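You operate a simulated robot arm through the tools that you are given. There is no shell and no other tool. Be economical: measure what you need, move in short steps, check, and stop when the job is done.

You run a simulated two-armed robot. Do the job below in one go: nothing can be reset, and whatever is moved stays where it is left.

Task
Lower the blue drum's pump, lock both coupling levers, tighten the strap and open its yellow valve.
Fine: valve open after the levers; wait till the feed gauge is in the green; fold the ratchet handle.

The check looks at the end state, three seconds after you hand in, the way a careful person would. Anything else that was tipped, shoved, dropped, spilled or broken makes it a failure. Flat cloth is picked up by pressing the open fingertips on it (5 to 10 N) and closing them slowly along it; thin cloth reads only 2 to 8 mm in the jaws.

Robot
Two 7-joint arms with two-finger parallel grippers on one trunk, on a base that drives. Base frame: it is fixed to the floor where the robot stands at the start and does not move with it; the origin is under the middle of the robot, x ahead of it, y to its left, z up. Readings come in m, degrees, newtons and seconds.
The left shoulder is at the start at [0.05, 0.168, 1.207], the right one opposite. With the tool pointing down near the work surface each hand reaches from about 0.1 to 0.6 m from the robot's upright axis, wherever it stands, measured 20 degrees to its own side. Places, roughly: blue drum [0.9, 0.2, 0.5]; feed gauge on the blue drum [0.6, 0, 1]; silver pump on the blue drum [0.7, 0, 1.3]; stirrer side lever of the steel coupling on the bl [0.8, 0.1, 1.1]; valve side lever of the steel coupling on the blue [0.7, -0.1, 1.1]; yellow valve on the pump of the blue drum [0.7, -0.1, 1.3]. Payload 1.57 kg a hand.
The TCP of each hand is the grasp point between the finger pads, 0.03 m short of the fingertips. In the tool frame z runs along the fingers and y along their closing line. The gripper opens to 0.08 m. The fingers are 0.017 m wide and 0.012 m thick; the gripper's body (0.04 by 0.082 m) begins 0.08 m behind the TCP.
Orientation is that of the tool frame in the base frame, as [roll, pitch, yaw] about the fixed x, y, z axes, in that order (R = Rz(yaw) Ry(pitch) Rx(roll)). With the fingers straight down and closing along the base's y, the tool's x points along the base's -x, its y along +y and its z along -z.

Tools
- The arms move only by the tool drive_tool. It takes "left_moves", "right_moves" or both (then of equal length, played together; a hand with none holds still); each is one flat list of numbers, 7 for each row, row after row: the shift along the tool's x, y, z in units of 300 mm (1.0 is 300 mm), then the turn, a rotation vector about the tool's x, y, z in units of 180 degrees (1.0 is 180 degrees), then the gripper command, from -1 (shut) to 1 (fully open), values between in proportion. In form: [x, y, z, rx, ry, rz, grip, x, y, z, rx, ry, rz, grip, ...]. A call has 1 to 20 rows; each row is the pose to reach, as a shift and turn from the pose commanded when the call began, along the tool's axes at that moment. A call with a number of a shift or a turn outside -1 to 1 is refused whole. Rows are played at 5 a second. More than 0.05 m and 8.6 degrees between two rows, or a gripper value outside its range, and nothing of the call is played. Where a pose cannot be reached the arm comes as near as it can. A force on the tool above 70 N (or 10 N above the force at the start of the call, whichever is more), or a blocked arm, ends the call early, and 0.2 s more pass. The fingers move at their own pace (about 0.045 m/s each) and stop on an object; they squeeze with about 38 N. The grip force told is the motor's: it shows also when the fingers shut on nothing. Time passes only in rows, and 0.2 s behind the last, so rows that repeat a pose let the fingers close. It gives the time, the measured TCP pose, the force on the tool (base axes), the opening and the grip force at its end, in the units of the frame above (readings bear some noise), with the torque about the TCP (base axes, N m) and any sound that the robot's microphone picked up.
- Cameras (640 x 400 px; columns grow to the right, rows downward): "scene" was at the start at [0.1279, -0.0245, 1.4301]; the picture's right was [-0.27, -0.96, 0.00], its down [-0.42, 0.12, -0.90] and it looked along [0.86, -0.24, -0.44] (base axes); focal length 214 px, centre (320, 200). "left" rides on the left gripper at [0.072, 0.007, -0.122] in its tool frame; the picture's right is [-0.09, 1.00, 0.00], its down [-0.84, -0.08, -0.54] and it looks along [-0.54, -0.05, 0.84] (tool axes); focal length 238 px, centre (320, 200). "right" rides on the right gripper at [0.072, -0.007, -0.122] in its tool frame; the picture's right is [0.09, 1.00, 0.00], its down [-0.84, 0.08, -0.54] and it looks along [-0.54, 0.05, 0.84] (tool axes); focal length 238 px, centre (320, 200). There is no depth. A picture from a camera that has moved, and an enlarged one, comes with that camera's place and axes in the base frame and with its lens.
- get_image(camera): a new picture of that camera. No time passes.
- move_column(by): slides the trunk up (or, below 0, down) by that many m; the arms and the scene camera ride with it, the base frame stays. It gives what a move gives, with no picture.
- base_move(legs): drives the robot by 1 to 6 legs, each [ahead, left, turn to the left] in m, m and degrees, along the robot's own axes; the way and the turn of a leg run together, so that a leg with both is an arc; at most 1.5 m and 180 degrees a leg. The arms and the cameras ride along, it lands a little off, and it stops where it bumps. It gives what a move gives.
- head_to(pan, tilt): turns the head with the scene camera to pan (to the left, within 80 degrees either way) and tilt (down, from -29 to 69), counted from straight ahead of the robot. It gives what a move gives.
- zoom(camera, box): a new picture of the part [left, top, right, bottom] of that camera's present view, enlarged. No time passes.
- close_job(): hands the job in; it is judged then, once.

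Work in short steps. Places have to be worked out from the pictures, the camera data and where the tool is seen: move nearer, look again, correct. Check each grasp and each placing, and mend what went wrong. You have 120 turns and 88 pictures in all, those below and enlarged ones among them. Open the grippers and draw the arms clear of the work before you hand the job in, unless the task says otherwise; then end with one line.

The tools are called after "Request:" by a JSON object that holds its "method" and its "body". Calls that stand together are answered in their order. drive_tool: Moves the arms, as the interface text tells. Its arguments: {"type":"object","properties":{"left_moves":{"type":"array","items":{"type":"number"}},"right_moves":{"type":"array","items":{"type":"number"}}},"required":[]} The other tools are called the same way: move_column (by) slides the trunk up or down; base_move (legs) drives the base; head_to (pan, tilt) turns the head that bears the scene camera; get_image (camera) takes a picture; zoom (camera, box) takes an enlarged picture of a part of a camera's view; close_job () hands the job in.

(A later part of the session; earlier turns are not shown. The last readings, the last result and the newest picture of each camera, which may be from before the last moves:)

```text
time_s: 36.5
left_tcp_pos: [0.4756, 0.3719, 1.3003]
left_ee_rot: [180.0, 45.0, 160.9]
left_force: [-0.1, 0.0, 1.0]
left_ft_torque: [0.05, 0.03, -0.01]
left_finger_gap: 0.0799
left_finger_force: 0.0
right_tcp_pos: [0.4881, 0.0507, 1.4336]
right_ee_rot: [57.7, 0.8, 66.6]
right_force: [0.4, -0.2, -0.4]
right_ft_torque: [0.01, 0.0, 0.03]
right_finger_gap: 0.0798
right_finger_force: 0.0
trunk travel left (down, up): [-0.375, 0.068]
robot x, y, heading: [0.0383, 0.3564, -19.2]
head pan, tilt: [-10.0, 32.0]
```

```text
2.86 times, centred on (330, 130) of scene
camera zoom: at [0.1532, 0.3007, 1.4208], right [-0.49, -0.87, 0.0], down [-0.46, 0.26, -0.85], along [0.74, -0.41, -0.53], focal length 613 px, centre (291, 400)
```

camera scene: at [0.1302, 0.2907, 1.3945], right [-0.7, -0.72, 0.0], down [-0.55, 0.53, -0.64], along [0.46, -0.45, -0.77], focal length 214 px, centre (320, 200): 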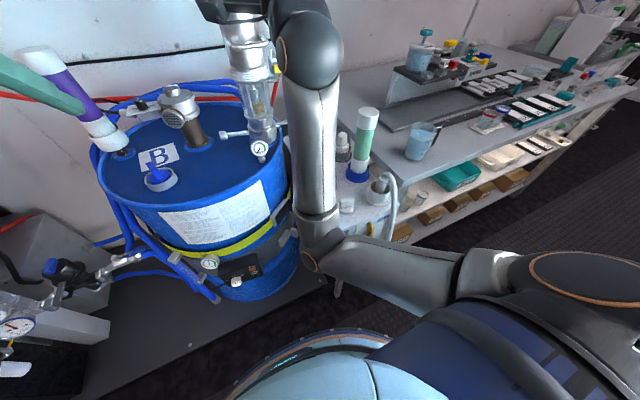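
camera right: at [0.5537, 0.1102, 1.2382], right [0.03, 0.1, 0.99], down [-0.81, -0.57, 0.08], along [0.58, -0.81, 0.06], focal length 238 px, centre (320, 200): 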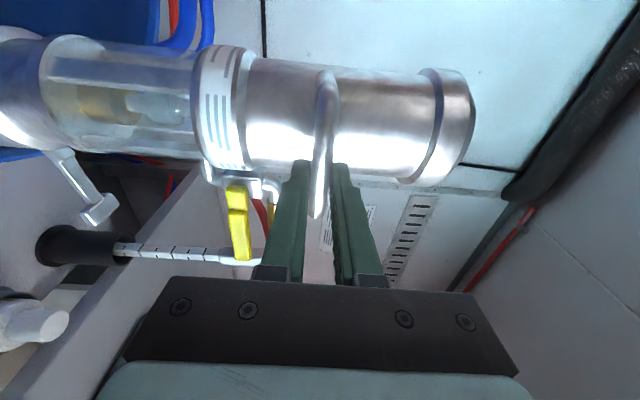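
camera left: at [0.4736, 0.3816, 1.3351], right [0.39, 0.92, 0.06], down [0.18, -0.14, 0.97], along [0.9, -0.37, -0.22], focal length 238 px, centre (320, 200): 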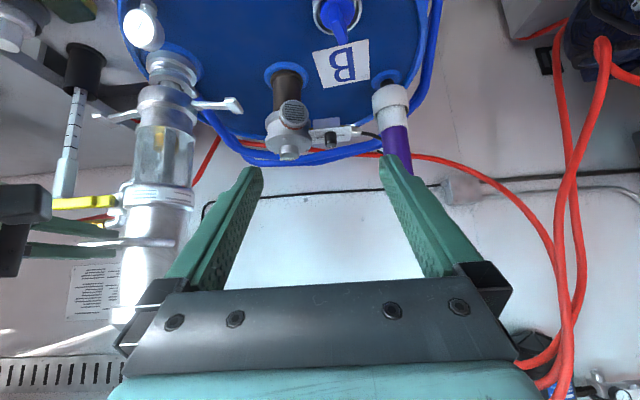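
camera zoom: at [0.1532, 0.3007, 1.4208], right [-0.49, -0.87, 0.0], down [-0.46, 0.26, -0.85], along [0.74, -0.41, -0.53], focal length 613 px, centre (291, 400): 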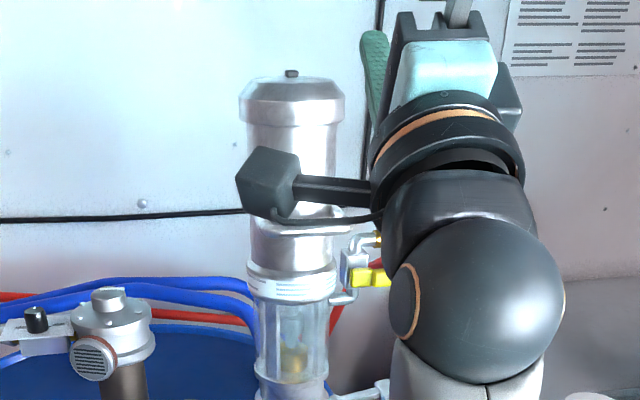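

Request:
{"method": "zoom", "body": {"camera": "scene", "box": [260, 150, 400, 250]}}

```text
4.00 times, centred on (330, 200) of scene
camera zoom: at [0.1532, 0.3007, 1.4208], right [-0.49, -0.87, 0.0], down [-0.46, 0.26, -0.85], along [0.74, -0.41, -0.53], focal length 858 px, centre (280, 200)
```

zoom: 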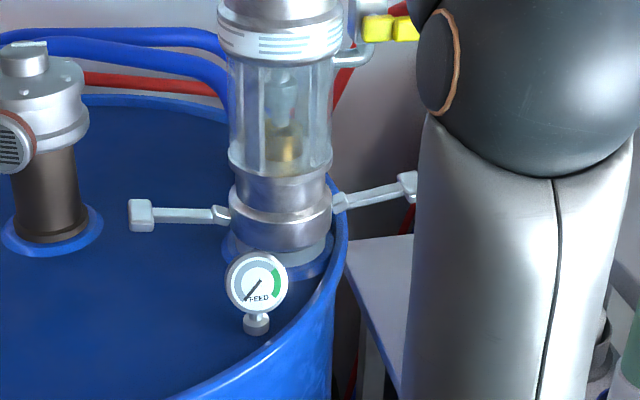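

The coupling now sits low over the bung, and a last firm press should confirm it's seated. I close the right fingers, pitch the hand 32° downward and place it above the bar to press from there, which keeps the elbow high.

Request:
{"method": "drive_tool", "body": {"right_moves": [0, 0, 0, 0.0449, 0, 0, -1, 0, 0, 0, 0.0898, 0, 0, -1, 0, 0, 0, 0.1347, 0, 0, -1, 0, 0, 0, 0.1796, 0, 0, -1, 0, 0, 0, 0.2245, 0, 0, -1, 0, 0, 0, 0.2694, 0, 0, -1, 0, 0, 0, 0.3143, 0, 0, -1, 0, 0, 0, 0.359, 0, 0, -1, 0.013, -0.124, 0.0546, 0.359, 0, 0, -1, 0.026, -0.249, 0.109, 0.359, 0, 0, -1, 0.04, -0.373, 0.164, 0.359, 0, 0, -1, 0.053, -0.498, 0.218, 0.359, 0, 0, -1, 0.066, -0.622, 0.273, 0.359, 0, 0, -1]}}

Request:
{"method": "get_image", "body": {"camera": "right"}}

Request:
{"method": "get_image", "body": {"camera": "scene"}}

```text
time_s: 39.3
left_tcp_pos: [0.4756, 0.3729, 1.3011]
left_ee_rot: [-180.0, 45.1, 160.9]
left_force: [-0.6, 0.1, 0.0]
left_ft_torque: [0.0, 0.0, 0.01]
left_finger_gap: 0.08
left_finger_force: 0.0
right_tcp_pos: [0.6534, 0.0058, 1.3181]
right_ee_rot: [122.3, 0.4, 67.1]
right_force: [-0.3, 0.3, -0.3]
right_ft_torque: [-0.02, -0.05, 0.02]
right_finger_gap: 0.0
right_finger_force: 21.4
right hand out of reach, approached as far as the arm can: row 8
trunk travel left (down, up): [-0.375, 0.068]
robot x, y, heading: [0.0379, 0.354, -19.1]
head pan, tilt: [-10.0, 32.0]
```

```text
52 pictures are left
camera right: at [0.5826, 0.1137, 1.3759], right [0.53, -0.12, 0.84], down [-0.71, -0.61, 0.36], along [0.47, -0.79, -0.4], focal length 238 px, centre (320, 200)
```

right: 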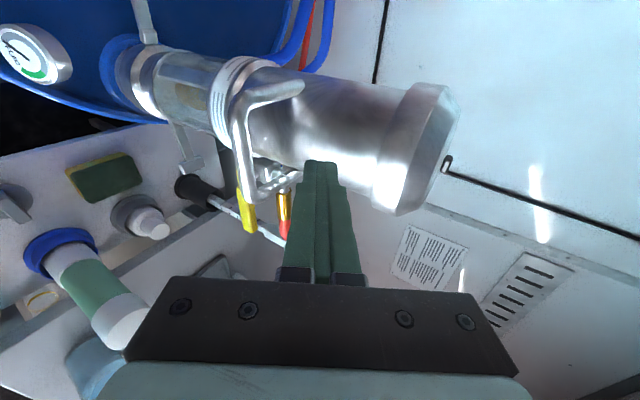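

```text
51 pictures are left
camera scene: at [0.1537, 0.3004, 1.4208], right [-0.49, -0.87, 0.0], down [-0.46, 0.26, -0.85], along [0.74, -0.41, -0.53], focal length 214 px, centre (320, 200)
```

scene: 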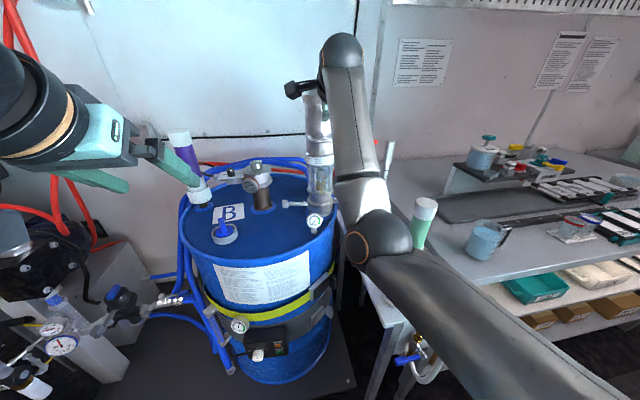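

The fingers are above the bar. I lower in 8 mm steps and press until the force builds.

Request:
{"method": "drive_tool", "body": {"right_moves": [0, -0.0225, 0.0142, 0, 0, 0, -1, 0, -0.045, 0.0285, 0, 0, 0, -1, 0, -0.0676, 0.0427, 0, 0, 0, -1, 0, -0.09, 0.057, 0, 0, 0, -1, 0, -0.113, 0.0712, 0, 0, 0, -1, 0, -0.135, 0.0854, 0, 0, 0, -1, 0, -0.158, 0.1, 0, 0, 0, -1, 0, -0.18, 0.114, 0, 0, 0, -1]}}

Request:
{"method": "get_image", "body": {"camera": "right"}}

```text
time_s: 41.1
left_tcp_pos: [0.4758, 0.3737, 1.302]
left_ee_rot: [-179.9, 45.1, 161.0]
left_force: [-0.7, -0.2, 0.3]
left_ft_torque: [-0.03, -0.01, -0.02]
left_finger_gap: 0.0802
left_finger_force: 0.0
right_tcp_pos: [0.6507, 0.0015, 1.2722]
right_ee_rot: [119.9, 0.6, 66.9]
right_force: [21.9, -4.9, 39.9]
right_ft_torque: [-0.58, -0.7, 0.21]
right_finger_gap: 0.0
right_finger_force: 21.4
trunk travel left (down, up): [-0.375, 0.068]
robot x, y, heading: [0.0379, 0.3554, -19.1]
head pan, tilt: [-10.0, 32.0]
```

```text
50 pictures are left
camera right: at [0.5778, 0.1109, 1.3246], right [0.5, -0.1, 0.86], down [-0.72, -0.6, 0.34], along [0.48, -0.79, -0.37], focal length 238 px, centre (320, 200)
```

right: 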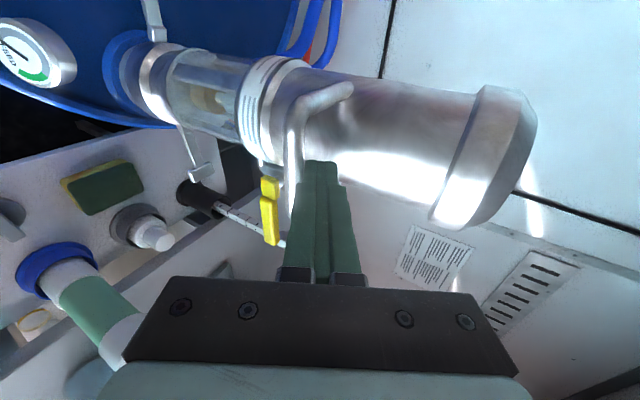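

The bar resists with 40 N and barely moves, so it's likely seated. I press slightly more to be sure.

Request:
{"method": "drive_tool", "body": {"right_moves": [0, -0.0225, 0.0142, 0, 0, 0, -1, 0, -0.045, 0.0285, 0, 0, 0, -1, 0, -0.045, 0.0285, 0, 0, 0, -1]}}

Request:
{"method": "zoom", "body": {"camera": "scene", "box": [250, 150, 370, 250]}}

```text
time_s: 41.7
left_tcp_pos: [0.4756, 0.3727, 1.2989]
left_ee_rot: [-180.0, 45.0, 160.8]
left_force: [0.1, -0.1, 0.1]
left_ft_torque: [0.01, 0.03, 0.02]
left_finger_gap: 0.0798
left_finger_force: 0.1
right_tcp_pos: [0.6512, 0.0009, 1.2696]
right_ee_rot: [117.5, 0.3, 67.0]
right_force: [1.6, 0.8, 6.6]
right_ft_torque: [-0.06, -0.07, 0.06]
right_finger_gap: 0.0
right_finger_force: 21.7
trunk travel left (down, up): [-0.375, 0.068]
robot x, y, heading: [0.0357, 0.3549, -19.0]
head pan, tilt: [-10.0, 32.0]
stopped in row 3 (right hand): the force on the tool passed its limit at 72 N (the readings are from after the stop); the commanded pose is now the measured one
```

```text
4.00 times, centred on (310, 200) of scene
camera zoom: at [0.1531, 0.3007, 1.4198], right [-0.49, -0.87, 0.0], down [-0.46, 0.26, -0.85], along [0.74, -0.41, -0.53], focal length 858 px, centre (360, 200)
```

zoom: 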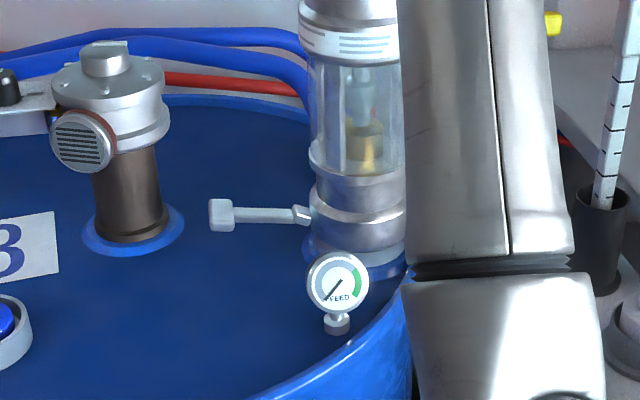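

The bar resisted 72 N without moving, so the pump is seated. The levers should now be at about z 1.0, with tips near (0.783, 0.098) and (0.684, -0.146). There's little room under them above the drum lid, so they most likely fold upward against the body. I withdraw the right hand and drive 0.1 m forward, to bring the left hand to the stirrer-side lever.

Request:
{"method": "drive_tool", "body": {"right_moves": [0, 0.03, 0, 0, 0, 0, -1, 0, 0.06, -0.1, 0, 0, 0, -1, 0, 0.06, -0.22, 0, 0, 0, -1, 0, 0.06, -0.34, 0, 0, 0, -1, 0, 0.06, -0.46, 0, 0, 0, -1, 0, 0.06, -0.55, 0, 0, 0, -1]}}

Request:
{"method": "base_move", "body": {"legs": [[0.11, 0, 0]]}}

Request:
{"method": "get_image", "body": {"camera": "scene"}}

Request:
{"method": "get_image", "body": {"camera": "left"}}

```text
time_s: 43.1
left_tcp_pos: [0.4771, 0.372, 1.302]
left_ee_rot: [180.0, 45.1, 160.9]
left_force: [0.0, 0.0, -0.7]
left_ft_torque: [0.0, 0.0, -0.03]
left_finger_gap: 0.08
left_finger_force: 0.2
right_tcp_pos: [0.5246, 0.0544, 1.3625]
right_ee_rot: [118.1, 0.3, 66.9]
right_force: [-1.1, 0.4, 0.3]
right_ft_torque: [0.01, 0.02, -0.01]
right_finger_gap: 0.0001
right_finger_force: 21.3
trunk travel left (down, up): [-0.375, 0.068]
robot x, y, heading: [0.0378, 0.3581, -18.9]
head pan, tilt: [-10.0, 32.0]
```

```text
time_s: 44.3
left_tcp_pos: [0.5791, 0.3354, 1.2985]
left_ee_rot: [-180.0, 45.0, 160.7]
left_force: [0.5, -0.2, 0.3]
left_ft_torque: [-0.01, 0.01, 0.03]
left_finger_gap: 0.0802
left_finger_force: 0.1
right_tcp_pos: [0.6267, 0.017, 1.3623]
right_ee_rot: [118.0, 0.3, 66.6]
right_force: [0.1, -0.6, -0.6]
right_ft_torque: [-0.04, 0.0, 0.0]
right_finger_gap: 0.0001
right_finger_force: 21.3
trunk travel left (down, up): [-0.375, 0.068]
robot x, y, heading: [0.1397, 0.3196, -19.4]
head pan, tilt: [-10.0, 32.0]
```

```text
48 pictures are left
camera scene: at [0.2561, 0.2645, 1.4207], right [-0.49, -0.87, 0.0], down [-0.46, 0.26, -0.85], along [0.74, -0.41, -0.53], focal length 214 px, centre (320, 200)
```

scene: 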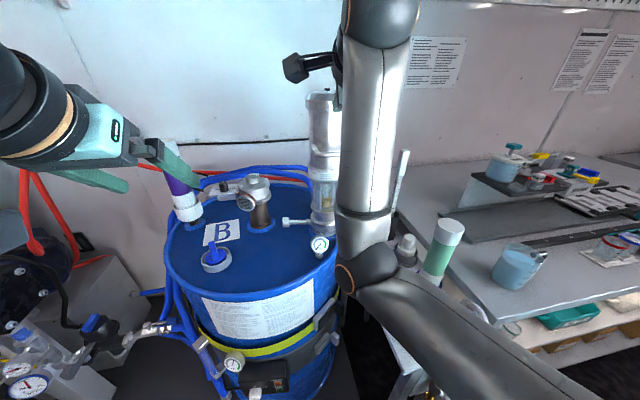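

```text
47 pictures are left
camera left: at [0.4528, 0.3864, 1.3362], right [0.39, 0.92, 0.06], down [0.17, -0.14, 0.97], along [0.9, -0.37, -0.21], focal length 238 px, centre (320, 200)
```

left: 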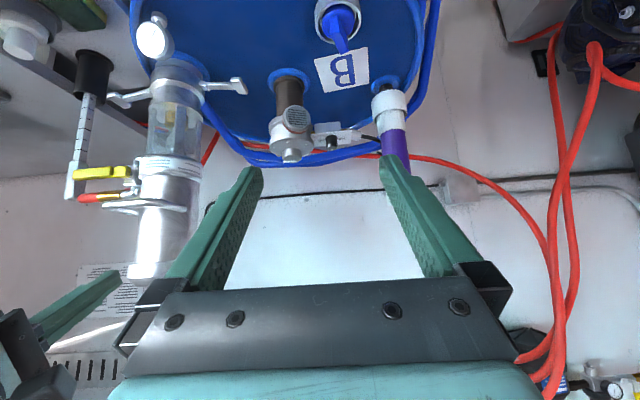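

The stirrer lever lies from about (0.75, 0.01) to (0.783, 0.092) at z 1.0. The feed gauge at (0.64, 0.055) needs clearance, and the drum lid is at about z 0.94. I bring the left hand in closed, turned a little further right and pitched 45°, to a point just above and short of the lever.

Request:
{"method": "drive_tool", "body": {"left_moves": [0.016, -0.0715, 0.1304, 0.009, 0, 0.009, -1, 0.032, -0.143, 0.2607, 0.018, 0, 0.018, -1, 0.048, -0.2145, 0.391, 0.027, 0, 0.027, -1, 0.064, -0.286, 0.5215, 0.036, 0, 0.036, -1, 0.08, -0.3575, 0.652, 0.045, 0, 0.045, -1, 0.096, -0.429, 0.782, 0.054, 0, 0.054, -1, 0.112, -0.5005, 0.9126, 0.0617, 0, 0.0617, -1]}}

Request:
{"method": "get_image", "body": {"camera": "left"}}

Request:
{"method": "get_image", "body": {"camera": "scene"}}

```text
time_s: 45.9
left_tcp_pos: [0.6856, 0.1378, 1.0804]
left_ee_rot: [-180.0, 45.1, 145.0]
left_force: [0.0, 0.0, 0.4]
left_ft_torque: [-0.02, 0.0, -0.02]
left_finger_gap: 0.0
left_finger_force: 21.5
right_tcp_pos: [0.6259, 0.0159, 1.3632]
right_ee_rot: [118.0, 0.3, 66.7]
right_force: [-0.7, -1.2, 0.1]
right_ft_torque: [0.01, 0.03, 0.01]
right_finger_gap: 0.0
right_finger_force: 21.6
trunk travel left (down, up): [-0.375, 0.068]
robot x, y, heading: [0.1411, 0.3226, -19.4]
head pan, tilt: [-10.0, 32.0]
```

```text
46 pictures are left
camera left: at [0.5787, 0.2206, 1.1159], right [0.62, 0.78, 0.07], down [0.13, -0.18, 0.98], along [0.77, -0.6, -0.21], focal length 238 px, centre (320, 200)
```

left: 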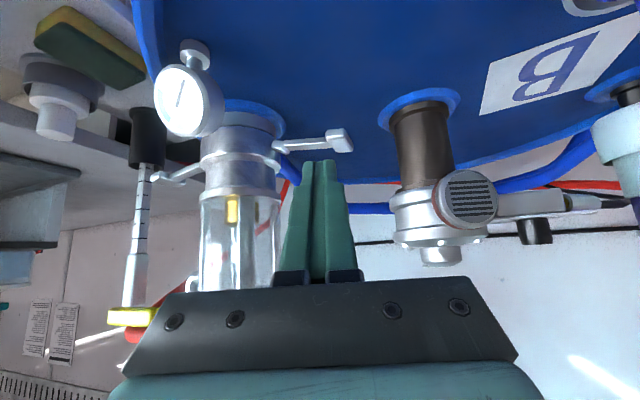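

```text
45 pictures are left
camera scene: at [0.2555, 0.2642, 1.4208], right [-0.49, -0.87, 0.0], down [-0.46, 0.26, -0.85], along [0.74, -0.41, -0.53], focal length 214 px, centre (320, 200)
```

scene: 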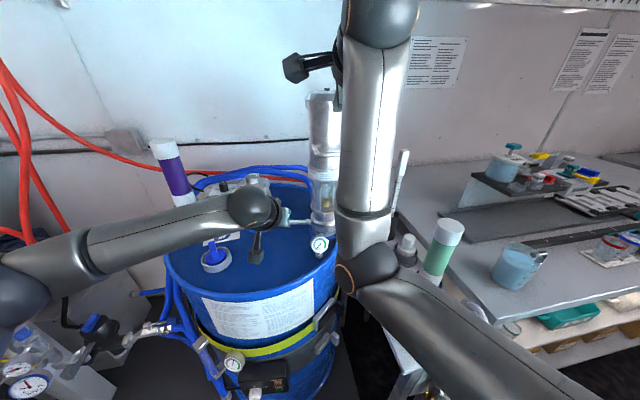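

The left hand lines up well and the lever is where I computed. I dip in front of it and slide the closed fingertips underneath.

Request:
{"method": "drive_tool", "body": {"left_moves": [0.0325, -0.0105, 0.083, 0, 0, 0, -1, 0.065, -0.021, 0.166, 0, 0, 0, -1, 0.0975, -0.0315, 0.249, 0, 0, 0, -1, 0.13, -0.042, 0.332, 0, 0, 0, -1, 0.092, -0.042, 0.37, 0, 0, 0, -1, 0.055, -0.042, 0.408, 0, 0, 0, -1, 0.0167, -0.042, 0.445, 0, 0, 0, -1]}}

Request:
{"method": "get_image", "body": {"camera": "left"}}

```text
time_s: 47.5
left_tcp_pos: [0.7566, 0.075, 0.9853]
left_ee_rot: [-179.8, 44.9, 144.9]
left_force: [-3.8, -1.6, 0.0]
left_ft_torque: [0.03, -0.05, 0.04]
left_finger_gap: 0.0
left_finger_force: 21.5
right_tcp_pos: [0.624, 0.0155, 1.3642]
right_ee_rot: [118.1, 0.3, 66.7]
right_force: [0.0, -0.7, 0.2]
right_ft_torque: [0.0, 0.01, 0.02]
right_finger_gap: 0.0
right_finger_force: 21.1
trunk travel left (down, up): [-0.375, 0.068]
robot x, y, heading: [0.1366, 0.324, -19.5]
head pan, tilt: [-10.0, 32.0]
```

```text
44 pictures are left
camera left: at [0.6492, 0.1585, 1.0215], right [0.63, 0.78, 0.06], down [0.13, -0.18, 0.97], along [0.77, -0.6, -0.21], focal length 238 px, centre (320, 200)
```

left: 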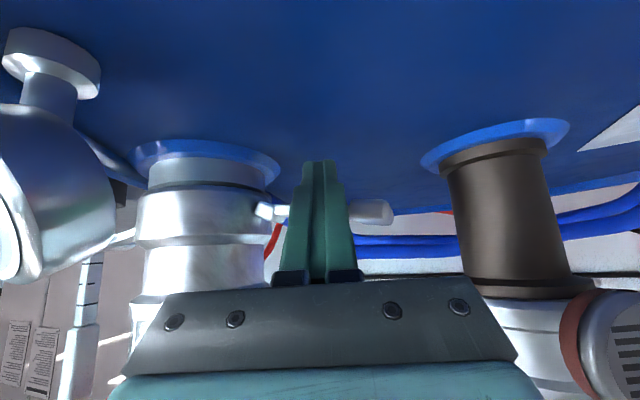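

The fingertips are under the lever with only light contact. I lift 45 mm and see whether the lever swings up.

Request:
{"method": "drive_tool", "body": {"left_moves": [-0.0377, 0, -0.0377, 0, 0, 0, -1, -0.06, 0, -0.06, 0, 0, 0, -1, -0.0835, 0, -0.0835, 0, 0, 0, -1, -0.107, 0, -0.107, 0, 0, 0, -1]}}

Request:
{"method": "get_image", "body": {"camera": "left"}}

```text
time_s: 48.5
left_tcp_pos: [0.7544, 0.0726, 1.0318]
left_ee_rot: [179.9, 44.9, 144.9]
left_force: [-8.1, -13.6, -5.9]
left_ft_torque: [0.16, -0.14, 0.05]
left_finger_gap: 0.0002
left_finger_force: 21.5
right_tcp_pos: [0.6259, 0.0142, 1.3629]
right_ee_rot: [118.1, 0.2, 66.7]
right_force: [0.5, -0.3, -0.5]
right_ft_torque: [0.03, -0.02, 0.0]
right_finger_gap: 0.0
right_finger_force: 21.7
trunk travel left (down, up): [-0.375, 0.068]
robot x, y, heading: [0.1426, 0.3199, -19.3]
head pan, tilt: [-10.0, 32.0]
```

```text
43 pictures are left
camera left: at [0.6476, 0.1567, 1.0682], right [0.63, 0.78, 0.07], down [0.13, -0.18, 0.97], along [0.77, -0.6, -0.21], focal length 238 px, centre (320, 200)
```

left: 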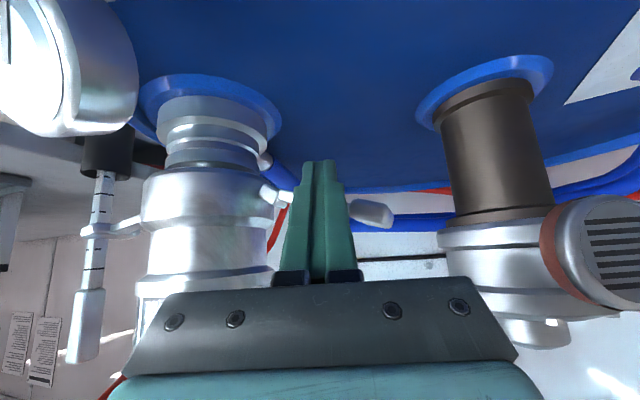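

The lift carried the pump up instead of turning the lever, so the pump has to be held down while the lever is turned. I lower the left hand back. Then the right hand presses the bar down onto the seat again and holds it.

Request:
{"method": "drive_tool", "body": {"left_moves": [0.03, 0, 0.03, 0, 0, 0, -1, 0.06, 0, 0.06, 0, 0, 0, -1, 0.09, 0, 0.09, 0, 0, 0, -1, 0.107, 0, 0.107, 0, 0, 0, -1], "right_moves": [0, 0, 0, 0, 0, 0, -1, 0, 0, 0, 0, 0, 0, -1, -0.005, -0.026, 0.068, 0, 0, 0, -1, -0.009, -0.052, 0.137, 0, 0, 0, -1]}}

Request:
{"method": "drive_tool", "body": {"right_moves": [0, -0.0295, 0.0156, 0, 0, 0, -1, 0, -0.059, 0.0313, 0, 0, 0, -1, 0, -0.0885, 0.047, 0, 0, 0, -1, 0, -0.118, 0.0625, 0, 0, 0, -1, 0, -0.147, 0.078, 0, 0, 0, -1, 0, -0.177, 0.094, 0, 0, 0, -1, 0, -0.2, 0.106, 0, 0, 0, -1]}}

Request:
{"method": "get_image", "body": {"camera": "left"}}

```text
time_s: 49.5
left_tcp_pos: [0.759, 0.0778, 0.9857]
left_ee_rot: [179.8, 45.0, 145.1]
left_force: [0.7, 0.2, 0.2]
left_ft_torque: [-0.04, 0.0, 0.01]
left_finger_gap: 0.0
left_finger_force: 21.1
right_tcp_pos: [0.6495, 0.0048, 1.3311]
right_ee_rot: [118.0, 0.3, 66.7]
right_force: [1.9, 0.5, -0.2]
right_ft_torque: [0.0, 0.03, 0.03]
right_finger_gap: 0.0001
right_finger_force: 21.5
trunk travel left (down, up): [-0.375, 0.068]
robot x, y, heading: [0.138, 0.323, -19.4]
head pan, tilt: [-10.0, 32.0]
```

```text
time_s: 51.1
left_tcp_pos: [0.7573, 0.0765, 0.9864]
left_ee_rot: [-179.8, 45.0, 145.1]
left_force: [0.0, 0.2, -0.9]
left_ft_torque: [0.02, 0.0, 0.0]
left_finger_gap: 0.0001
left_finger_force: 20.9
right_tcp_pos: [0.6508, 0.0036, 1.2696]
right_ee_rot: [116.6, 0.4, 66.9]
right_force: [17.7, -3.8, 31.7]
right_ft_torque: [-0.45, -0.54, 0.17]
right_finger_gap: 0.0002
right_finger_force: 21.6
trunk travel left (down, up): [-0.375, 0.068]
robot x, y, heading: [0.1381, 0.3193, -19.1]
head pan, tilt: [-10.0, 32.0]
```

```text
42 pictures are left
camera left: at [0.6504, 0.1603, 1.0227], right [0.62, 0.78, 0.06], down [0.13, -0.18, 0.98], along [0.77, -0.6, -0.21], focal length 238 px, centre (320, 200)
```

left: 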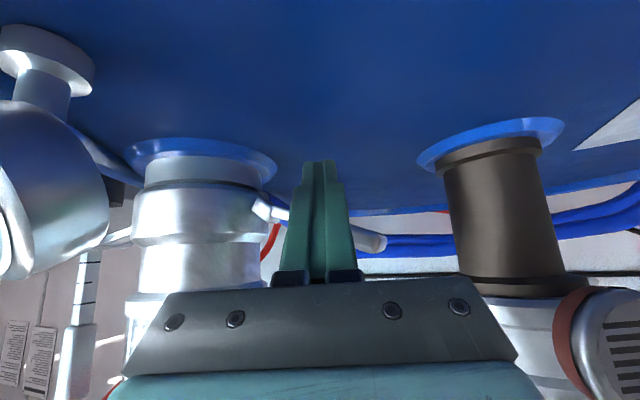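

The pump is seated again, held with 32 N. The lever kept about 20° of upward turn, so up is the locking direction. I now swing it up along an arc while the right hand keeps pressing.

Request:
{"method": "drive_tool", "body": {"left_moves": [-0.0377, 0, -0.0377, 0, 0, 0, -1, -0.072, 0, -0.072, 0, 0, 0, -1, -0.107, 0, -0.107, 0, 0, 0, -1, -0.14, -0.022, -0.133, 0, 0, 0, -1, -0.1737, -0.049, -0.1587, 0, 0, 0, -1, -0.192, -0.075, -0.169, 0, 0, 0, -1, -0.2087, -0.101, -0.178, 0, 0, 0, -1, -0.217, -0.124, -0.18, 0, 0, 0, -1, -0.226, -0.147, -0.181, 0, 0, 0, -1]}}

Request:
{"method": "get_image", "body": {"camera": "left"}}

```text
time_s: 52.8
left_tcp_pos: [0.7477, 0.0651, 1.0461]
left_ee_rot: [178.0, 42.1, 145.9]
left_force: [-4.0, 11.5, -3.9]
left_ft_torque: [0.01, -0.02, -0.04]
left_finger_gap: 0.0
left_finger_force: 21.1
right_tcp_pos: [0.649, 0.0023, 1.2708]
right_ee_rot: [116.4, 0.3, 66.4]
right_force: [1.2, 0.6, 1.6]
right_ft_torque: [-0.02, -0.04, 0.01]
right_finger_gap: 0.0
right_finger_force: 21.0
trunk travel left (down, up): [-0.375, 0.068]
robot x, y, heading: [0.1439, 0.3232, -19.1]
head pan, tilt: [-10.0, 32.0]
stopped in row 8 (left hand): the force on the tool passed its limit at 73 N (the readings are from after the stop); the commanded pose is now the measured one
```

```text
41 pictures are left
camera left: at [0.6392, 0.143, 1.0888], right [0.6, 0.8, 0.09], down [0.16, -0.22, 0.96], along [0.79, -0.56, -0.26], focal length 238 px, centre (320, 200)
```

left: 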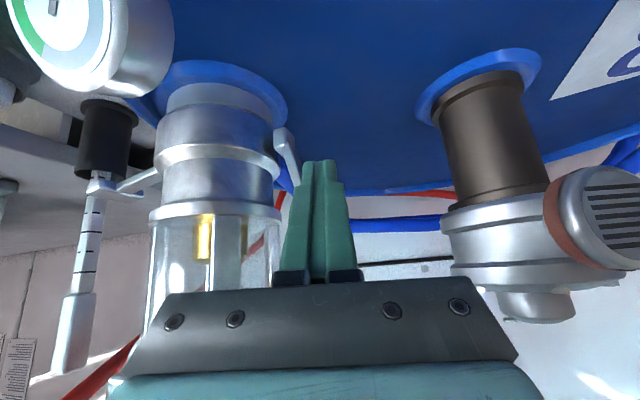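

The lever is up about 60–70° and resisted strongly at the end. I look from the scene camera before pushing further.

Request:
{"method": "zoom", "body": {"camera": "scene", "box": [250, 140, 390, 240]}}

Request:
{"method": "zoom", "body": {"camera": "left", "box": [200, 80, 400, 260]}}

```text
4.00 times, centred on (320, 190) of scene
camera zoom: at [0.2547, 0.2668, 1.421], right [-0.49, -0.87, 0.0], down [-0.46, 0.26, -0.85], along [0.74, -0.41, -0.53], focal length 858 px, centre (320, 240)
```

zoom: 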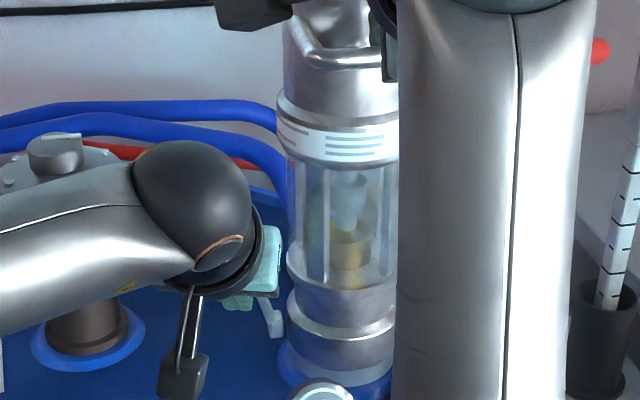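

```text
2.22 times, centred on (300, 170) of left
camera zoom: at [0.6392, 0.143, 1.0888], right [0.6, 0.8, 0.09], down [0.16, -0.22, 0.96], along [0.79, -0.56, -0.26], focal length 530 px, centre (364, 267)
```

zoom: 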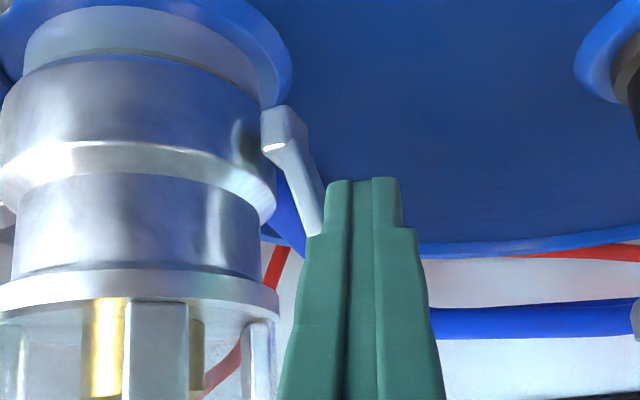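

The lever stands at about 65° against the finger's side. I shift the contact higher on the lever for more leverage and push it inward, while the right hand re-presses the pump.

Request:
{"method": "drive_tool", "body": {"left_moves": [-0.018, 0.026, -0.028, 0, 0, 0, -1, -0.045, 0.026, -0.058, 0, 0, 0, -1, -0.053, -0.026, -0.051, 0, 0, 0, -1, -0.0655, -0.0654, -0.053, 0, 0, 0, -1, -0.0734, -0.1047, -0.0505, 0, 0, 0, -1, -0.0804, -0.1373, -0.0487, 0, 0, 0, -1, -0.0843, -0.1635, -0.045, 0, 0, 0, -1], "right_moves": [0, -0.0239, 0.0119, 0, 0, 0, -1, 0, -0.0239, 0.0119, 0, 0, 0, -1, 0, -0.0239, 0.0119, 0, 0, 0, -1, 0, -0.0239, 0.0119, 0, 0, 0, -1, 0, -0.0239, 0.0119, 0, 0, 0, -1, 0, -0.0239, 0.0119, 0, 0, 0, -1, 0, -0.0239, 0.0119, 0, 0, 0, -1]}}

Request:
{"method": "zoom", "body": {"camera": "left", "box": [160, 60, 400, 260]}}

```text
time_s: 53.7
left_tcp_pos: [0.7436, 0.0694, 1.0523]
left_ee_rot: [177.0, 39.5, 146.7]
left_force: [-7.3, 12.8, -2.9]
left_ft_torque: [0.06, 0.04, -0.04]
left_finger_gap: 0.0001
left_finger_force: 20.9
right_tcp_pos: [0.6491, 0.0, 1.2705]
right_ee_rot: [115.0, 0.4, 66.0]
right_force: [2.5, 0.4, 2.5]
right_ft_torque: [-0.01, -0.02, 0.07]
right_finger_gap: 0.0003
right_finger_force: 21.4
trunk travel left (down, up): [-0.375, 0.068]
robot x, y, heading: [0.1404, 0.3269, -19.0]
head pan, tilt: [-10.0, 32.0]
stopped in row 4 (left hand): the force on the tool passed its limit at 76 N (the readings are from after the stop); the commanded pose is now the measured one
```

```text
2.00 times, centred on (280, 160) of left
camera zoom: at [0.6344, 0.1417, 1.1012], right [0.58, 0.81, 0.1], down [0.2, -0.26, 0.95], along [0.79, -0.53, -0.31], focal length 477 px, centre (400, 280)
```

zoom: 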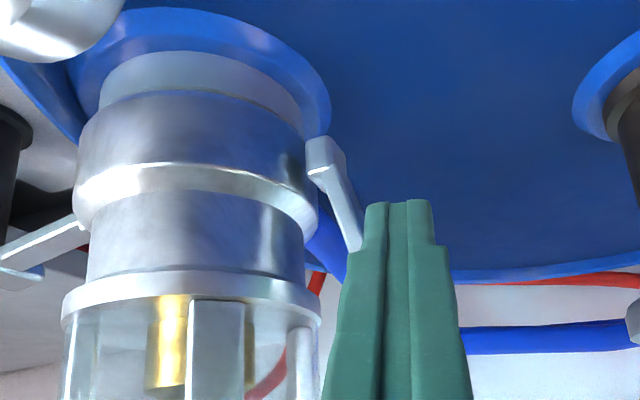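

The finger seems to have hooked under the lever's end paddle, so the load went along the lever instead of turning it. I back outward and rise so I can push on the outer face of the paddle.

Request:
{"method": "drive_tool", "body": {"left_moves": [0.007, 0.049, -0.006, 0, 0, 0, -1, 0.003, 0.098, -0.024, 0, 0, 0, -1, -0.02, 0.098, -0.055, 0, 0, 0, -1, -0.05, 0.098, -0.089, 0, 0, 0, -1]}}

Request:
{"method": "zoom", "body": {"camera": "left", "box": [160, 60, 400, 260]}}

```text
time_s: 54.7
left_tcp_pos: [0.7544, 0.0934, 1.0849]
left_ee_rot: [177.2, 39.8, 146.3]
left_force: [-0.9, 0.3, 0.6]
left_ft_torque: [-0.04, -0.03, 0.03]
left_finger_gap: 0.0
left_finger_force: 20.5
right_tcp_pos: [0.6493, -0.002, 1.2708]
right_ee_rot: [115.0, 0.3, 66.0]
right_force: [3.4, 0.7, 7.3]
right_ft_torque: [-0.11, -0.09, 0.06]
right_finger_gap: 0.0
right_finger_force: 21.3
trunk travel left (down, up): [-0.375, 0.068]
robot x, y, heading: [0.1443, 0.325, -19.1]
head pan, tilt: [-10.0, 32.0]
```

```text
2.00 times, centred on (280, 160) of left
camera zoom: at [0.6458, 0.1674, 1.1346], right [0.58, 0.81, 0.1], down [0.19, -0.25, 0.95], along [0.79, -0.54, -0.3], focal length 477 px, centre (400, 280)
```

zoom: 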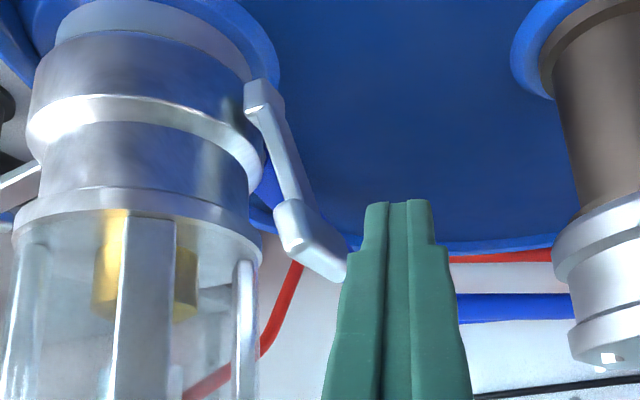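

The lever is in clear view at about 70°, with the paddle beside my fingertip. I push straight inward on it.

Request:
{"method": "drive_tool", "body": {"left_moves": [-0.007, -0.049, 0.006, 0, 0, 0, -1, -0.014, -0.098, 0.0115, 0, 0, 0, -1, -0.0187, -0.131, 0.015, 0, 0, 0, -1, -0.0233, -0.164, 0.019, 0, 0, 0, -1, -0.028, -0.197, 0.023, 0, 0, 0, -1, -0.0327, -0.23, 0.0268, 0, 0, 0, -1]}}

Request:
{"method": "zoom", "body": {"camera": "left", "box": [160, 60, 400, 260]}}

```text
time_s: 55.8
left_tcp_pos: [0.7511, 0.0732, 1.0823]
left_ee_rot: [174.9, 38.9, 148.4]
left_force: [-7.0, 24.8, 5.8]
left_ft_torque: [0.21, -0.01, 0.18]
left_finger_gap: 0.0
left_finger_force: 21.2
right_tcp_pos: [0.6488, 0.0042, 1.2706]
right_ee_rot: [115.0, 0.5, 66.3]
right_force: [4.6, -1.1, 4.5]
right_ft_torque: [-0.05, -0.11, 0.07]
right_finger_gap: 0.0
right_finger_force: 21.5
trunk travel left (down, up): [-0.375, 0.068]
robot x, y, heading: [0.1399, 0.325, -18.8]
head pan, tilt: [-10.0, 32.0]
stopped in row 5 (left hand): the force on the tool passed its limit at 74 N (the readings are from after the stop); the commanded pose is now the measured one
```

```text
2.00 times, centred on (280, 160) of left
camera zoom: at [0.639, 0.1395, 1.1331], right [0.54, 0.84, 0.13], down [0.2, -0.27, 0.94], along [0.82, -0.48, -0.32], focal length 477 px, centre (400, 280)
```

zoom: 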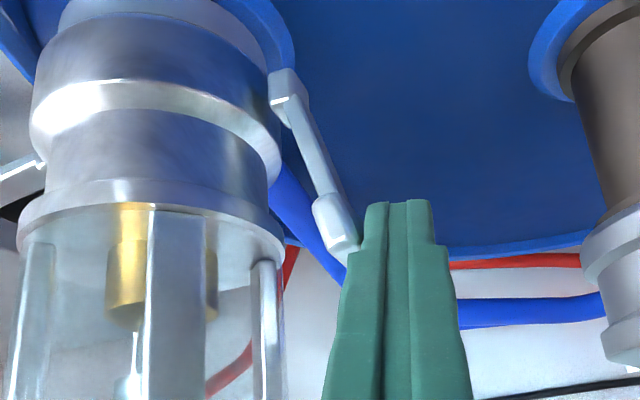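

The lever stops hard at the same angle each time: either that's its end stop, or the seat isn't fully pressed. I press the pump down firmly with the right hand, then push the paddle again.

Request:
{"method": "drive_tool", "body": {"right_moves": [0, -0.02, 0.01, 0, 0, 0, -1, 0, -0.045, 0.022, 0, 0, 0, -1, 0, -0.065, 0.032, 0, 0, 0, -1]}}

Request:
{"method": "drive_tool", "body": {"left_moves": [-0.005, -0.03, 0.004, 0, 0, 0, -1, -0.009, -0.06, 0.007, 0, 0, 0, -1, -0.012, -0.08, 0.009, 0, 0, 0, -1, -0.014, -0.1, 0.011, 0, 0, 0, -1]}}

Request:
{"method": "zoom", "body": {"camera": "left", "box": [160, 60, 400, 260]}}

```text
time_s: 56.6
left_tcp_pos: [0.7532, 0.0729, 1.0826]
left_ee_rot: [175.3, 39.0, 148.4]
left_force: [15.6, 17.7, -6.8]
left_ft_torque: [0.32, -0.09, 0.42]
left_finger_gap: 0.0001
left_finger_force: 20.6
right_tcp_pos: [0.6481, 0.0044, 1.2702]
right_ee_rot: [111.4, 0.4, 66.3]
right_force: [6.6, -4.1, 66.0]
right_ft_torque: [-0.82, -0.72, 0.06]
right_finger_gap: 0.0001
right_finger_force: 21.3
trunk travel left (down, up): [-0.375, 0.068]
robot x, y, heading: [0.1407, 0.3203, -18.9]
head pan, tilt: [-10.0, 32.0]
```

```text
time_s: 57.4
left_tcp_pos: [0.756, 0.0711, 1.0816]
left_ee_rot: [173.4, 38.1, 149.6]
left_force: [-4.1, 19.4, 6.4]
left_ft_torque: [0.09, -0.02, 0.15]
left_finger_gap: 0.0
left_finger_force: 21.3
right_tcp_pos: [0.6495, 0.0029, 1.27]
right_ee_rot: [110.9, 0.3, 66.1]
right_force: [1.7, 3.0, 9.0]
right_ft_torque: [-0.09, -0.13, 0.06]
right_finger_gap: 0.0
right_finger_force: 21.0
trunk travel left (down, up): [-0.375, 0.068]
robot x, y, heading: [0.141, 0.3246, -18.5]
head pan, tilt: [-10.0, 32.0]
stopped in row 3 (left hand): the force on the tool passed its limit at 72 N (the readings are from after the stop); the commanded pose is now the measured one
```

```text
2.00 times, centred on (280, 160) of left
camera zoom: at [0.6397, 0.1318, 1.1337], right [0.5, 0.85, 0.15], down [0.22, -0.29, 0.93], along [0.84, -0.44, -0.33], focal length 477 px, centre (400, 280)
```

zoom: 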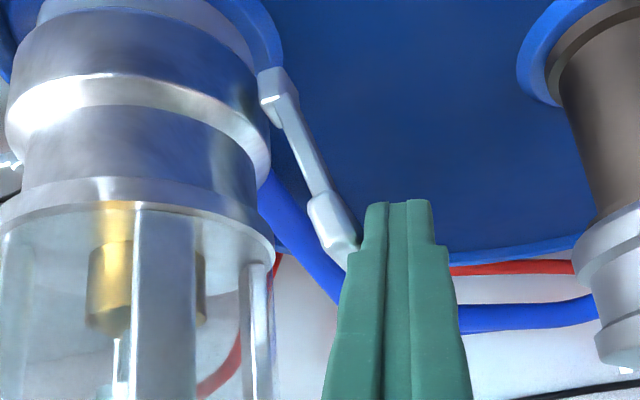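

The stop is firm at 72 N with the pump fully seated, so I take the stirrer-side lever as home. I withdraw both hands, left outward then back, right back and up.

Request:
{"method": "drive_tool", "body": {"left_moves": [0, 0.06, 0, 0, 0, 0, -1, 0, 0.12, -0.03, 0, 0, 0, -1, 0, 0.13, -0.13, 0, 0, 0, -1, 0, 0.13, -0.25, 0, 0, 0, -1, 0, 0.18, -0.37, 0, 0, 0, -1, 0, 0.24, -0.5, 0, 0, 0, -1, 0, 0.3, -0.62, 0, 0, 0, -1], "right_moves": [0, 0.04, 0, 0, 0, 0, -1, 0, 0.07, -0.1, 0, 0, 0, -1, 0, 0.07, -0.2, 0, 0, 0, -1, 0, 0.07, -0.3, 0, 0, 0, -1, 0, 0.07, -0.4, 0, 0, 0, -1, 0, 0.07, -0.5, 0, 0, 0, -1, 0, 0.07, -0.5, 0, 0, 0, -1]}}

Request:
{"method": "zoom", "body": {"camera": "left", "box": [60, 30, 400, 260]}}

```text
time_s: 59.0
left_tcp_pos: [0.6869, 0.1857, 1.2337]
left_ee_rot: [173.7, 37.9, 149.2]
left_force: [0.1, 0.1, 0.4]
left_ft_torque: [-0.01, 0.02, 0.02]
left_finger_gap: 0.0002
left_finger_force: 20.8
right_tcp_pos: [0.5671, 0.0366, 1.3259]
right_ee_rot: [111.6, 0.2, 65.6]
right_force: [0.6, -0.5, 0.4]
right_ft_torque: [0.01, 0.01, 0.0]
right_finger_gap: 0.0001
right_finger_force: 21.2
right hand out of reach, approached as far as the arm can: row 5, 6, 7
trunk travel left (down, up): [-0.375, 0.068]
robot x, y, heading: [0.1362, 0.321, -18.6]
head pan, tilt: [-10.0, 32.0]
```

```text
1.74 times, centred on (230, 145) of left
camera zoom: at [0.5724, 0.2466, 1.2858], right [0.51, 0.85, 0.14], down [0.22, -0.29, 0.93], along [0.83, -0.45, -0.33], focal length 414 px, centre (476, 296)
```

zoom: 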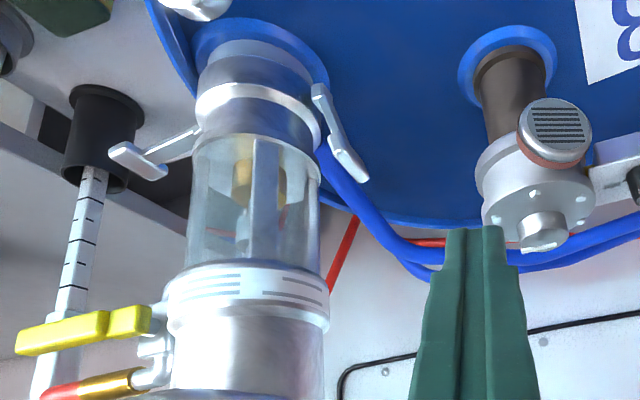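

The stirrer lever stays folded up along the body. Next is the valve-side lever with the right hand. I roll the right hand back by 90°, shifting it slightly right.

Request:
{"method": "drive_tool", "body": {"right_moves": [-0.015, 0, 0, 0, 0, -0.0455, -1, -0.03, 0, 0, 0, 0, -0.091, -1, -0.045, 0, 0, 0, 0, -0.1365, -1, -0.06, 0, 0, 0, 0, -0.182, -1, -0.075, 0, 0, 0, 0, -0.2275, -1, -0.09, 0, 0, 0, 0, -0.273, -1, -0.105, 0, 0, 0, 0, -0.3185, -1, -0.12, 0, 0, 0, 0, -0.364, -1, -0.135, 0, 0, 0, 0, -0.4095, -1, -0.15, 0, 0, 0, 0, -0.455, -1, -0.167, 0, 0, 0, 0, -0.5, -1]}}

Request:
{"method": "get_image", "body": {"camera": "right"}}

```text
time_s: 61.4
left_tcp_pos: [0.6881, 0.1847, 1.233]
left_ee_rot: [173.7, 38.0, 149.2]
left_force: [0.5, -1.0, -0.3]
left_ft_torque: [-0.01, -0.04, -0.01]
left_finger_gap: 0.0
left_finger_force: 21.2
right_tcp_pos: [0.5475, -0.0107, 1.327]
right_ee_rot: [-179.1, 68.4, 156.6]
right_force: [0.3, -0.3, 0.5]
right_ft_torque: [0.01, -0.01, 0.01]
right_finger_gap: 0.0001
right_finger_force: 21.0
trunk travel left (down, up): [-0.375, 0.068]
robot x, y, heading: [0.1382, 0.3232, -18.9]
head pan, tilt: [-10.0, 32.0]
```

```text
33 pictures are left
camera right: at [0.4168, 0.0407, 1.3036], right [0.38, 0.92, -0.09], down [-0.15, 0.16, 0.98], along [0.91, -0.36, 0.19], focal length 238 px, centre (320, 200)
```

right: 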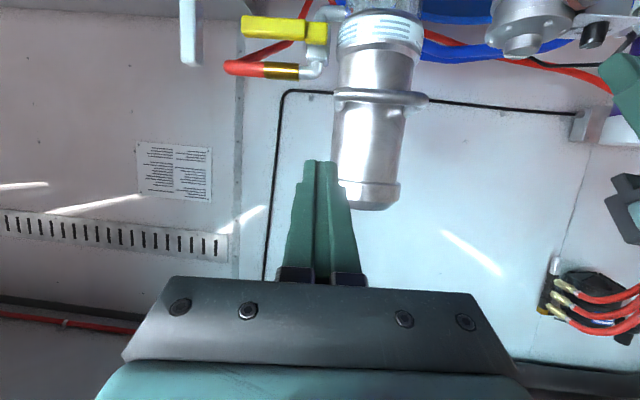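

Next I lower and pitch the right hand to a point in front of the valve-side lever, clear of the handle bar and yellow valve.

Request:
{"method": "drive_tool", "body": {"right_moves": [0.101, -0.02, 0.09, 0, 0.0186, 0, -1, 0.203, -0.04, 0.179, 0, 0.037, 0, -1, 0.304, -0.06, 0.269, 0, 0.056, 0, -1, 0.405, -0.08, 0.359, 0, 0.074, 0, -1, 0.506, -0.1, 0.449, 0, 0.093, 0, -1, 0.608, -0.12, 0.538, 0, 0.111, 0, -1, 0.709, -0.14, 0.628, 0, 0.13, 0, -1]}}

Request:
{"method": "get_image", "body": {"camera": "right"}}

```text
time_s: 63.1
left_tcp_pos: [0.6882, 0.1833, 1.2322]
left_ee_rot: [173.7, 38.0, 149.0]
left_force: [-0.7, -0.3, 0.5]
left_ft_torque: [0.01, 0.0, 0.0]
left_finger_gap: 0.0001
left_finger_force: 20.8
right_tcp_pos: [0.6214, -0.0919, 1.0904]
right_ee_rot: [179.3, 48.4, 155.2]
right_force: [-0.1, -0.5, -0.5]
right_ft_torque: [0.02, -0.01, 0.0]
right_finger_gap: 0.0
right_finger_force: 20.8
trunk travel left (down, up): [-0.375, 0.068]
robot x, y, heading: [0.1389, 0.3243, -18.5]
head pan, tilt: [-10.0, 32.0]
stopped in row 7 (right hand): the arm was blocked; the commanded pose is now the measured one
```

```text
32 pictures are left
camera right: at [0.4916, -0.041, 1.1156], right [0.35, 0.93, -0.06], down [0.17, 0.0, 0.99], along [0.92, -0.36, -0.15], focal length 238 px, centre (320, 200)
```

right: 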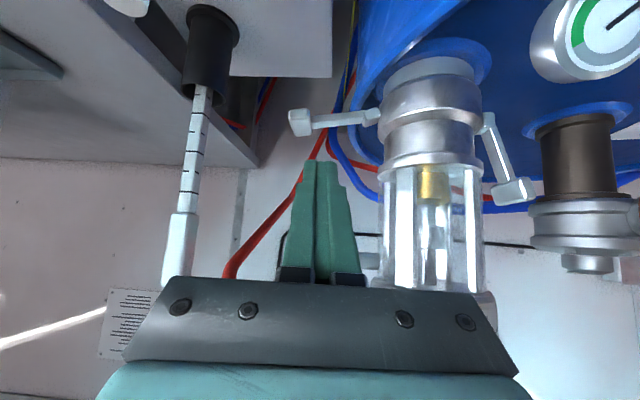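

The elbow blocks again at z 1.09. I back the base 0.09 m so the arm can stretch, then check the scene.

Request:
{"method": "base_move", "body": {"legs": [[-0.09, 0, 0]]}}

Request:
{"method": "head_to", "body": {"pan": -20, "tilt": 42}}

Request:
{"method": "get_image", "body": {"camera": "scene"}}

```text
time_s: 64.3
left_tcp_pos: [0.6011, 0.2139, 1.2342]
left_ee_rot: [173.8, 38.0, 149.2]
left_force: [-0.2, 0.3, -0.3]
left_ft_torque: [0.01, -0.04, 0.0]
left_finger_gap: 0.0001
left_finger_force: 21.5
right_tcp_pos: [0.5343, -0.063, 1.0897]
right_ee_rot: [179.4, 48.4, 155.1]
right_force: [0.7, -0.2, 0.1]
right_ft_torque: [0.0, 0.0, -0.01]
right_finger_gap: 0.0
right_finger_force: 20.9
trunk travel left (down, up): [-0.375, 0.068]
robot x, y, heading: [0.0555, 0.3581, -18.8]
head pan, tilt: [-10.0, 32.0]
```

```text
time_s: 65.0
left_tcp_pos: [0.602, 0.2134, 1.2331]
left_ee_rot: [173.7, 37.9, 149.2]
left_force: [0.8, 0.3, -0.2]
left_ft_torque: [0.0, -0.03, -0.01]
left_finger_gap: 0.0002
left_finger_force: 21.1
right_tcp_pos: [0.5351, -0.0633, 1.09]
right_ee_rot: [179.4, 48.4, 155.2]
right_force: [-0.2, 0.4, 0.1]
right_ft_torque: [-0.03, -0.01, -0.03]
right_finger_gap: 0.0002
right_finger_force: 21.4
trunk travel left (down, up): [-0.375, 0.068]
robot x, y, heading: [0.0554, 0.3514, -18.9]
head pan, tilt: [-20.0, 42.0]
```

```text
31 pictures are left
camera scene: at [0.1557, 0.2884, 1.4057], right [-0.62, -0.78, 0.0], down [-0.52, 0.42, -0.74], along [0.58, -0.46, -0.67], focal length 214 px, centre (320, 200)
```

scene: 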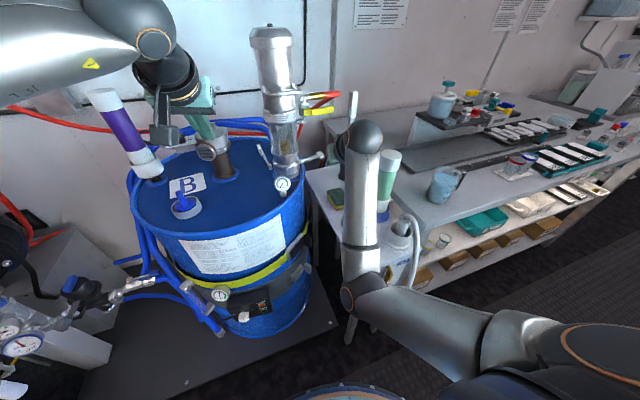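

The elbow hangs near the cabinet corner. I raise the trunk 0.065 m for clearance, then advance the right hand to just before the lever.

Request:
{"method": "move_column", "body": {"by": 0.065}}

Request:
{"method": "drive_tool", "body": {"right_moves": [0.005, 0.011, 0.114, 0, 0, 0, -1, 0.01, 0.022, 0.227, 0, 0, 0, -1, 0.016, 0.033, 0.34, 0, 0, 0, -1, 0.021, 0.044, 0.454, 0, 0, 0, -1]}}

Request:
{"method": "get_image", "body": {"camera": "right"}}

```text
time_s: 66.0
left_tcp_pos: [0.602, 0.2132, 1.2978]
left_ee_rot: [173.7, 37.9, 149.1]
left_force: [0.9, 0.4, 0.6]
left_ft_torque: [0.01, 0.01, 0.0]
left_finger_gap: 0.0002
left_finger_force: 21.2
right_tcp_pos: [0.536, -0.0623, 1.1542]
right_ee_rot: [179.5, 48.3, 155.4]
right_force: [-0.2, 0.3, -0.4]
right_ft_torque: [-0.03, 0.02, 0.01]
right_finger_gap: 0.0001
right_finger_force: 21.9
trunk travel left (down, up): [-0.44, 0.003]
robot x, y, heading: [0.0523, 0.3546, -18.8]
head pan, tilt: [-20.0, 42.0]
```

```text
time_s: 67.0
left_tcp_pos: [0.6022, 0.2134, 1.2973]
left_ee_rot: [173.7, 37.9, 149.4]
left_force: [0.9, -0.2, -0.5]
left_ft_torque: [0.01, 0.0, -0.04]
left_finger_gap: 0.0002
left_finger_force: 21.3
right_tcp_pos: [0.6311, -0.0946, 1.0571]
right_ee_rot: [179.4, 48.3, 155.3]
right_force: [0.6, 1.0, -0.3]
right_ft_torque: [-0.01, 0.0, 0.03]
right_finger_gap: 0.0001
right_finger_force: 21.5
trunk travel left (down, up): [-0.44, 0.003]
robot x, y, heading: [0.0523, 0.3502, -18.7]
head pan, tilt: [-20.0, 42.0]
```

```text
30 pictures are left
camera right: at [0.5008, -0.0431, 1.0836], right [0.35, 0.93, -0.06], down [0.17, 0.0, 0.99], along [0.92, -0.36, -0.16], focal length 238 px, centre (320, 200)
```

right: 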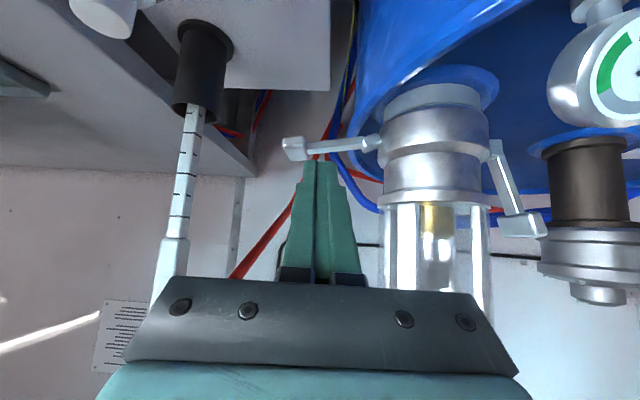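

The fingers are aligned with the lever about three-quarters of the way out from its root. I dip 77 mm and slide under it.

Request:
{"method": "drive_tool", "body": {"right_moves": [0.064, 0, 0.057, 0, 0, 0, -1, 0.128, 0, 0.113, 0, 0, 0, -1, 0.192, 0, 0.17, 0, 0, 0, -1, 0.158, 0, 0.208, 0, 0, 0, -1, 0.124, 0, 0.247, 0, 0, 0, -1, 0.09, 0, 0.285, 0, 0, 0, -1]}}

Request:
{"method": "get_image", "body": {"camera": "right"}}

```text
time_s: 68.4
left_tcp_pos: [0.6023, 0.2133, 1.2974]
left_ee_rot: [173.8, 37.8, 149.2]
left_force: [0.5, 0.7, 0.3]
left_ft_torque: [-0.03, -0.02, 0.01]
left_finger_gap: 0.0
left_finger_force: 21.3
right_tcp_pos: [0.6727, -0.1089, 0.9836]
right_ee_rot: [179.5, 48.3, 155.2]
right_force: [-0.7, 1.0, -0.4]
right_ft_torque: [-0.02, -0.02, 0.0]
right_finger_gap: 0.0002
right_finger_force: 21.4
trunk travel left (down, up): [-0.44, 0.003]
robot x, y, heading: [0.0508, 0.3543, -18.7]
head pan, tilt: [-20.0, 42.0]
```

```text
29 pictures are left
camera right: at [0.5428, -0.0576, 1.0096], right [0.35, 0.93, -0.06], down [0.17, 0.0, 0.99], along [0.92, -0.36, -0.16], focal length 238 px, centre (320, 200)
```

right: 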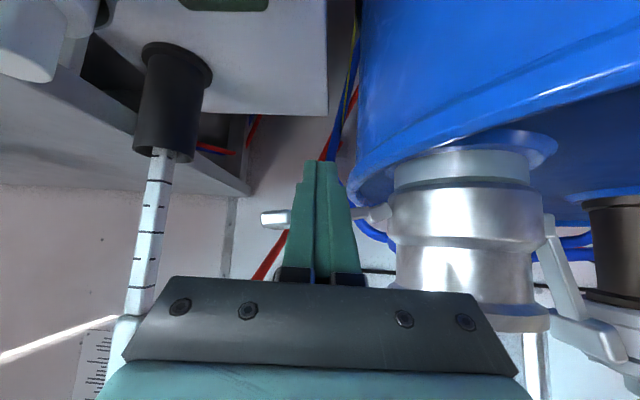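

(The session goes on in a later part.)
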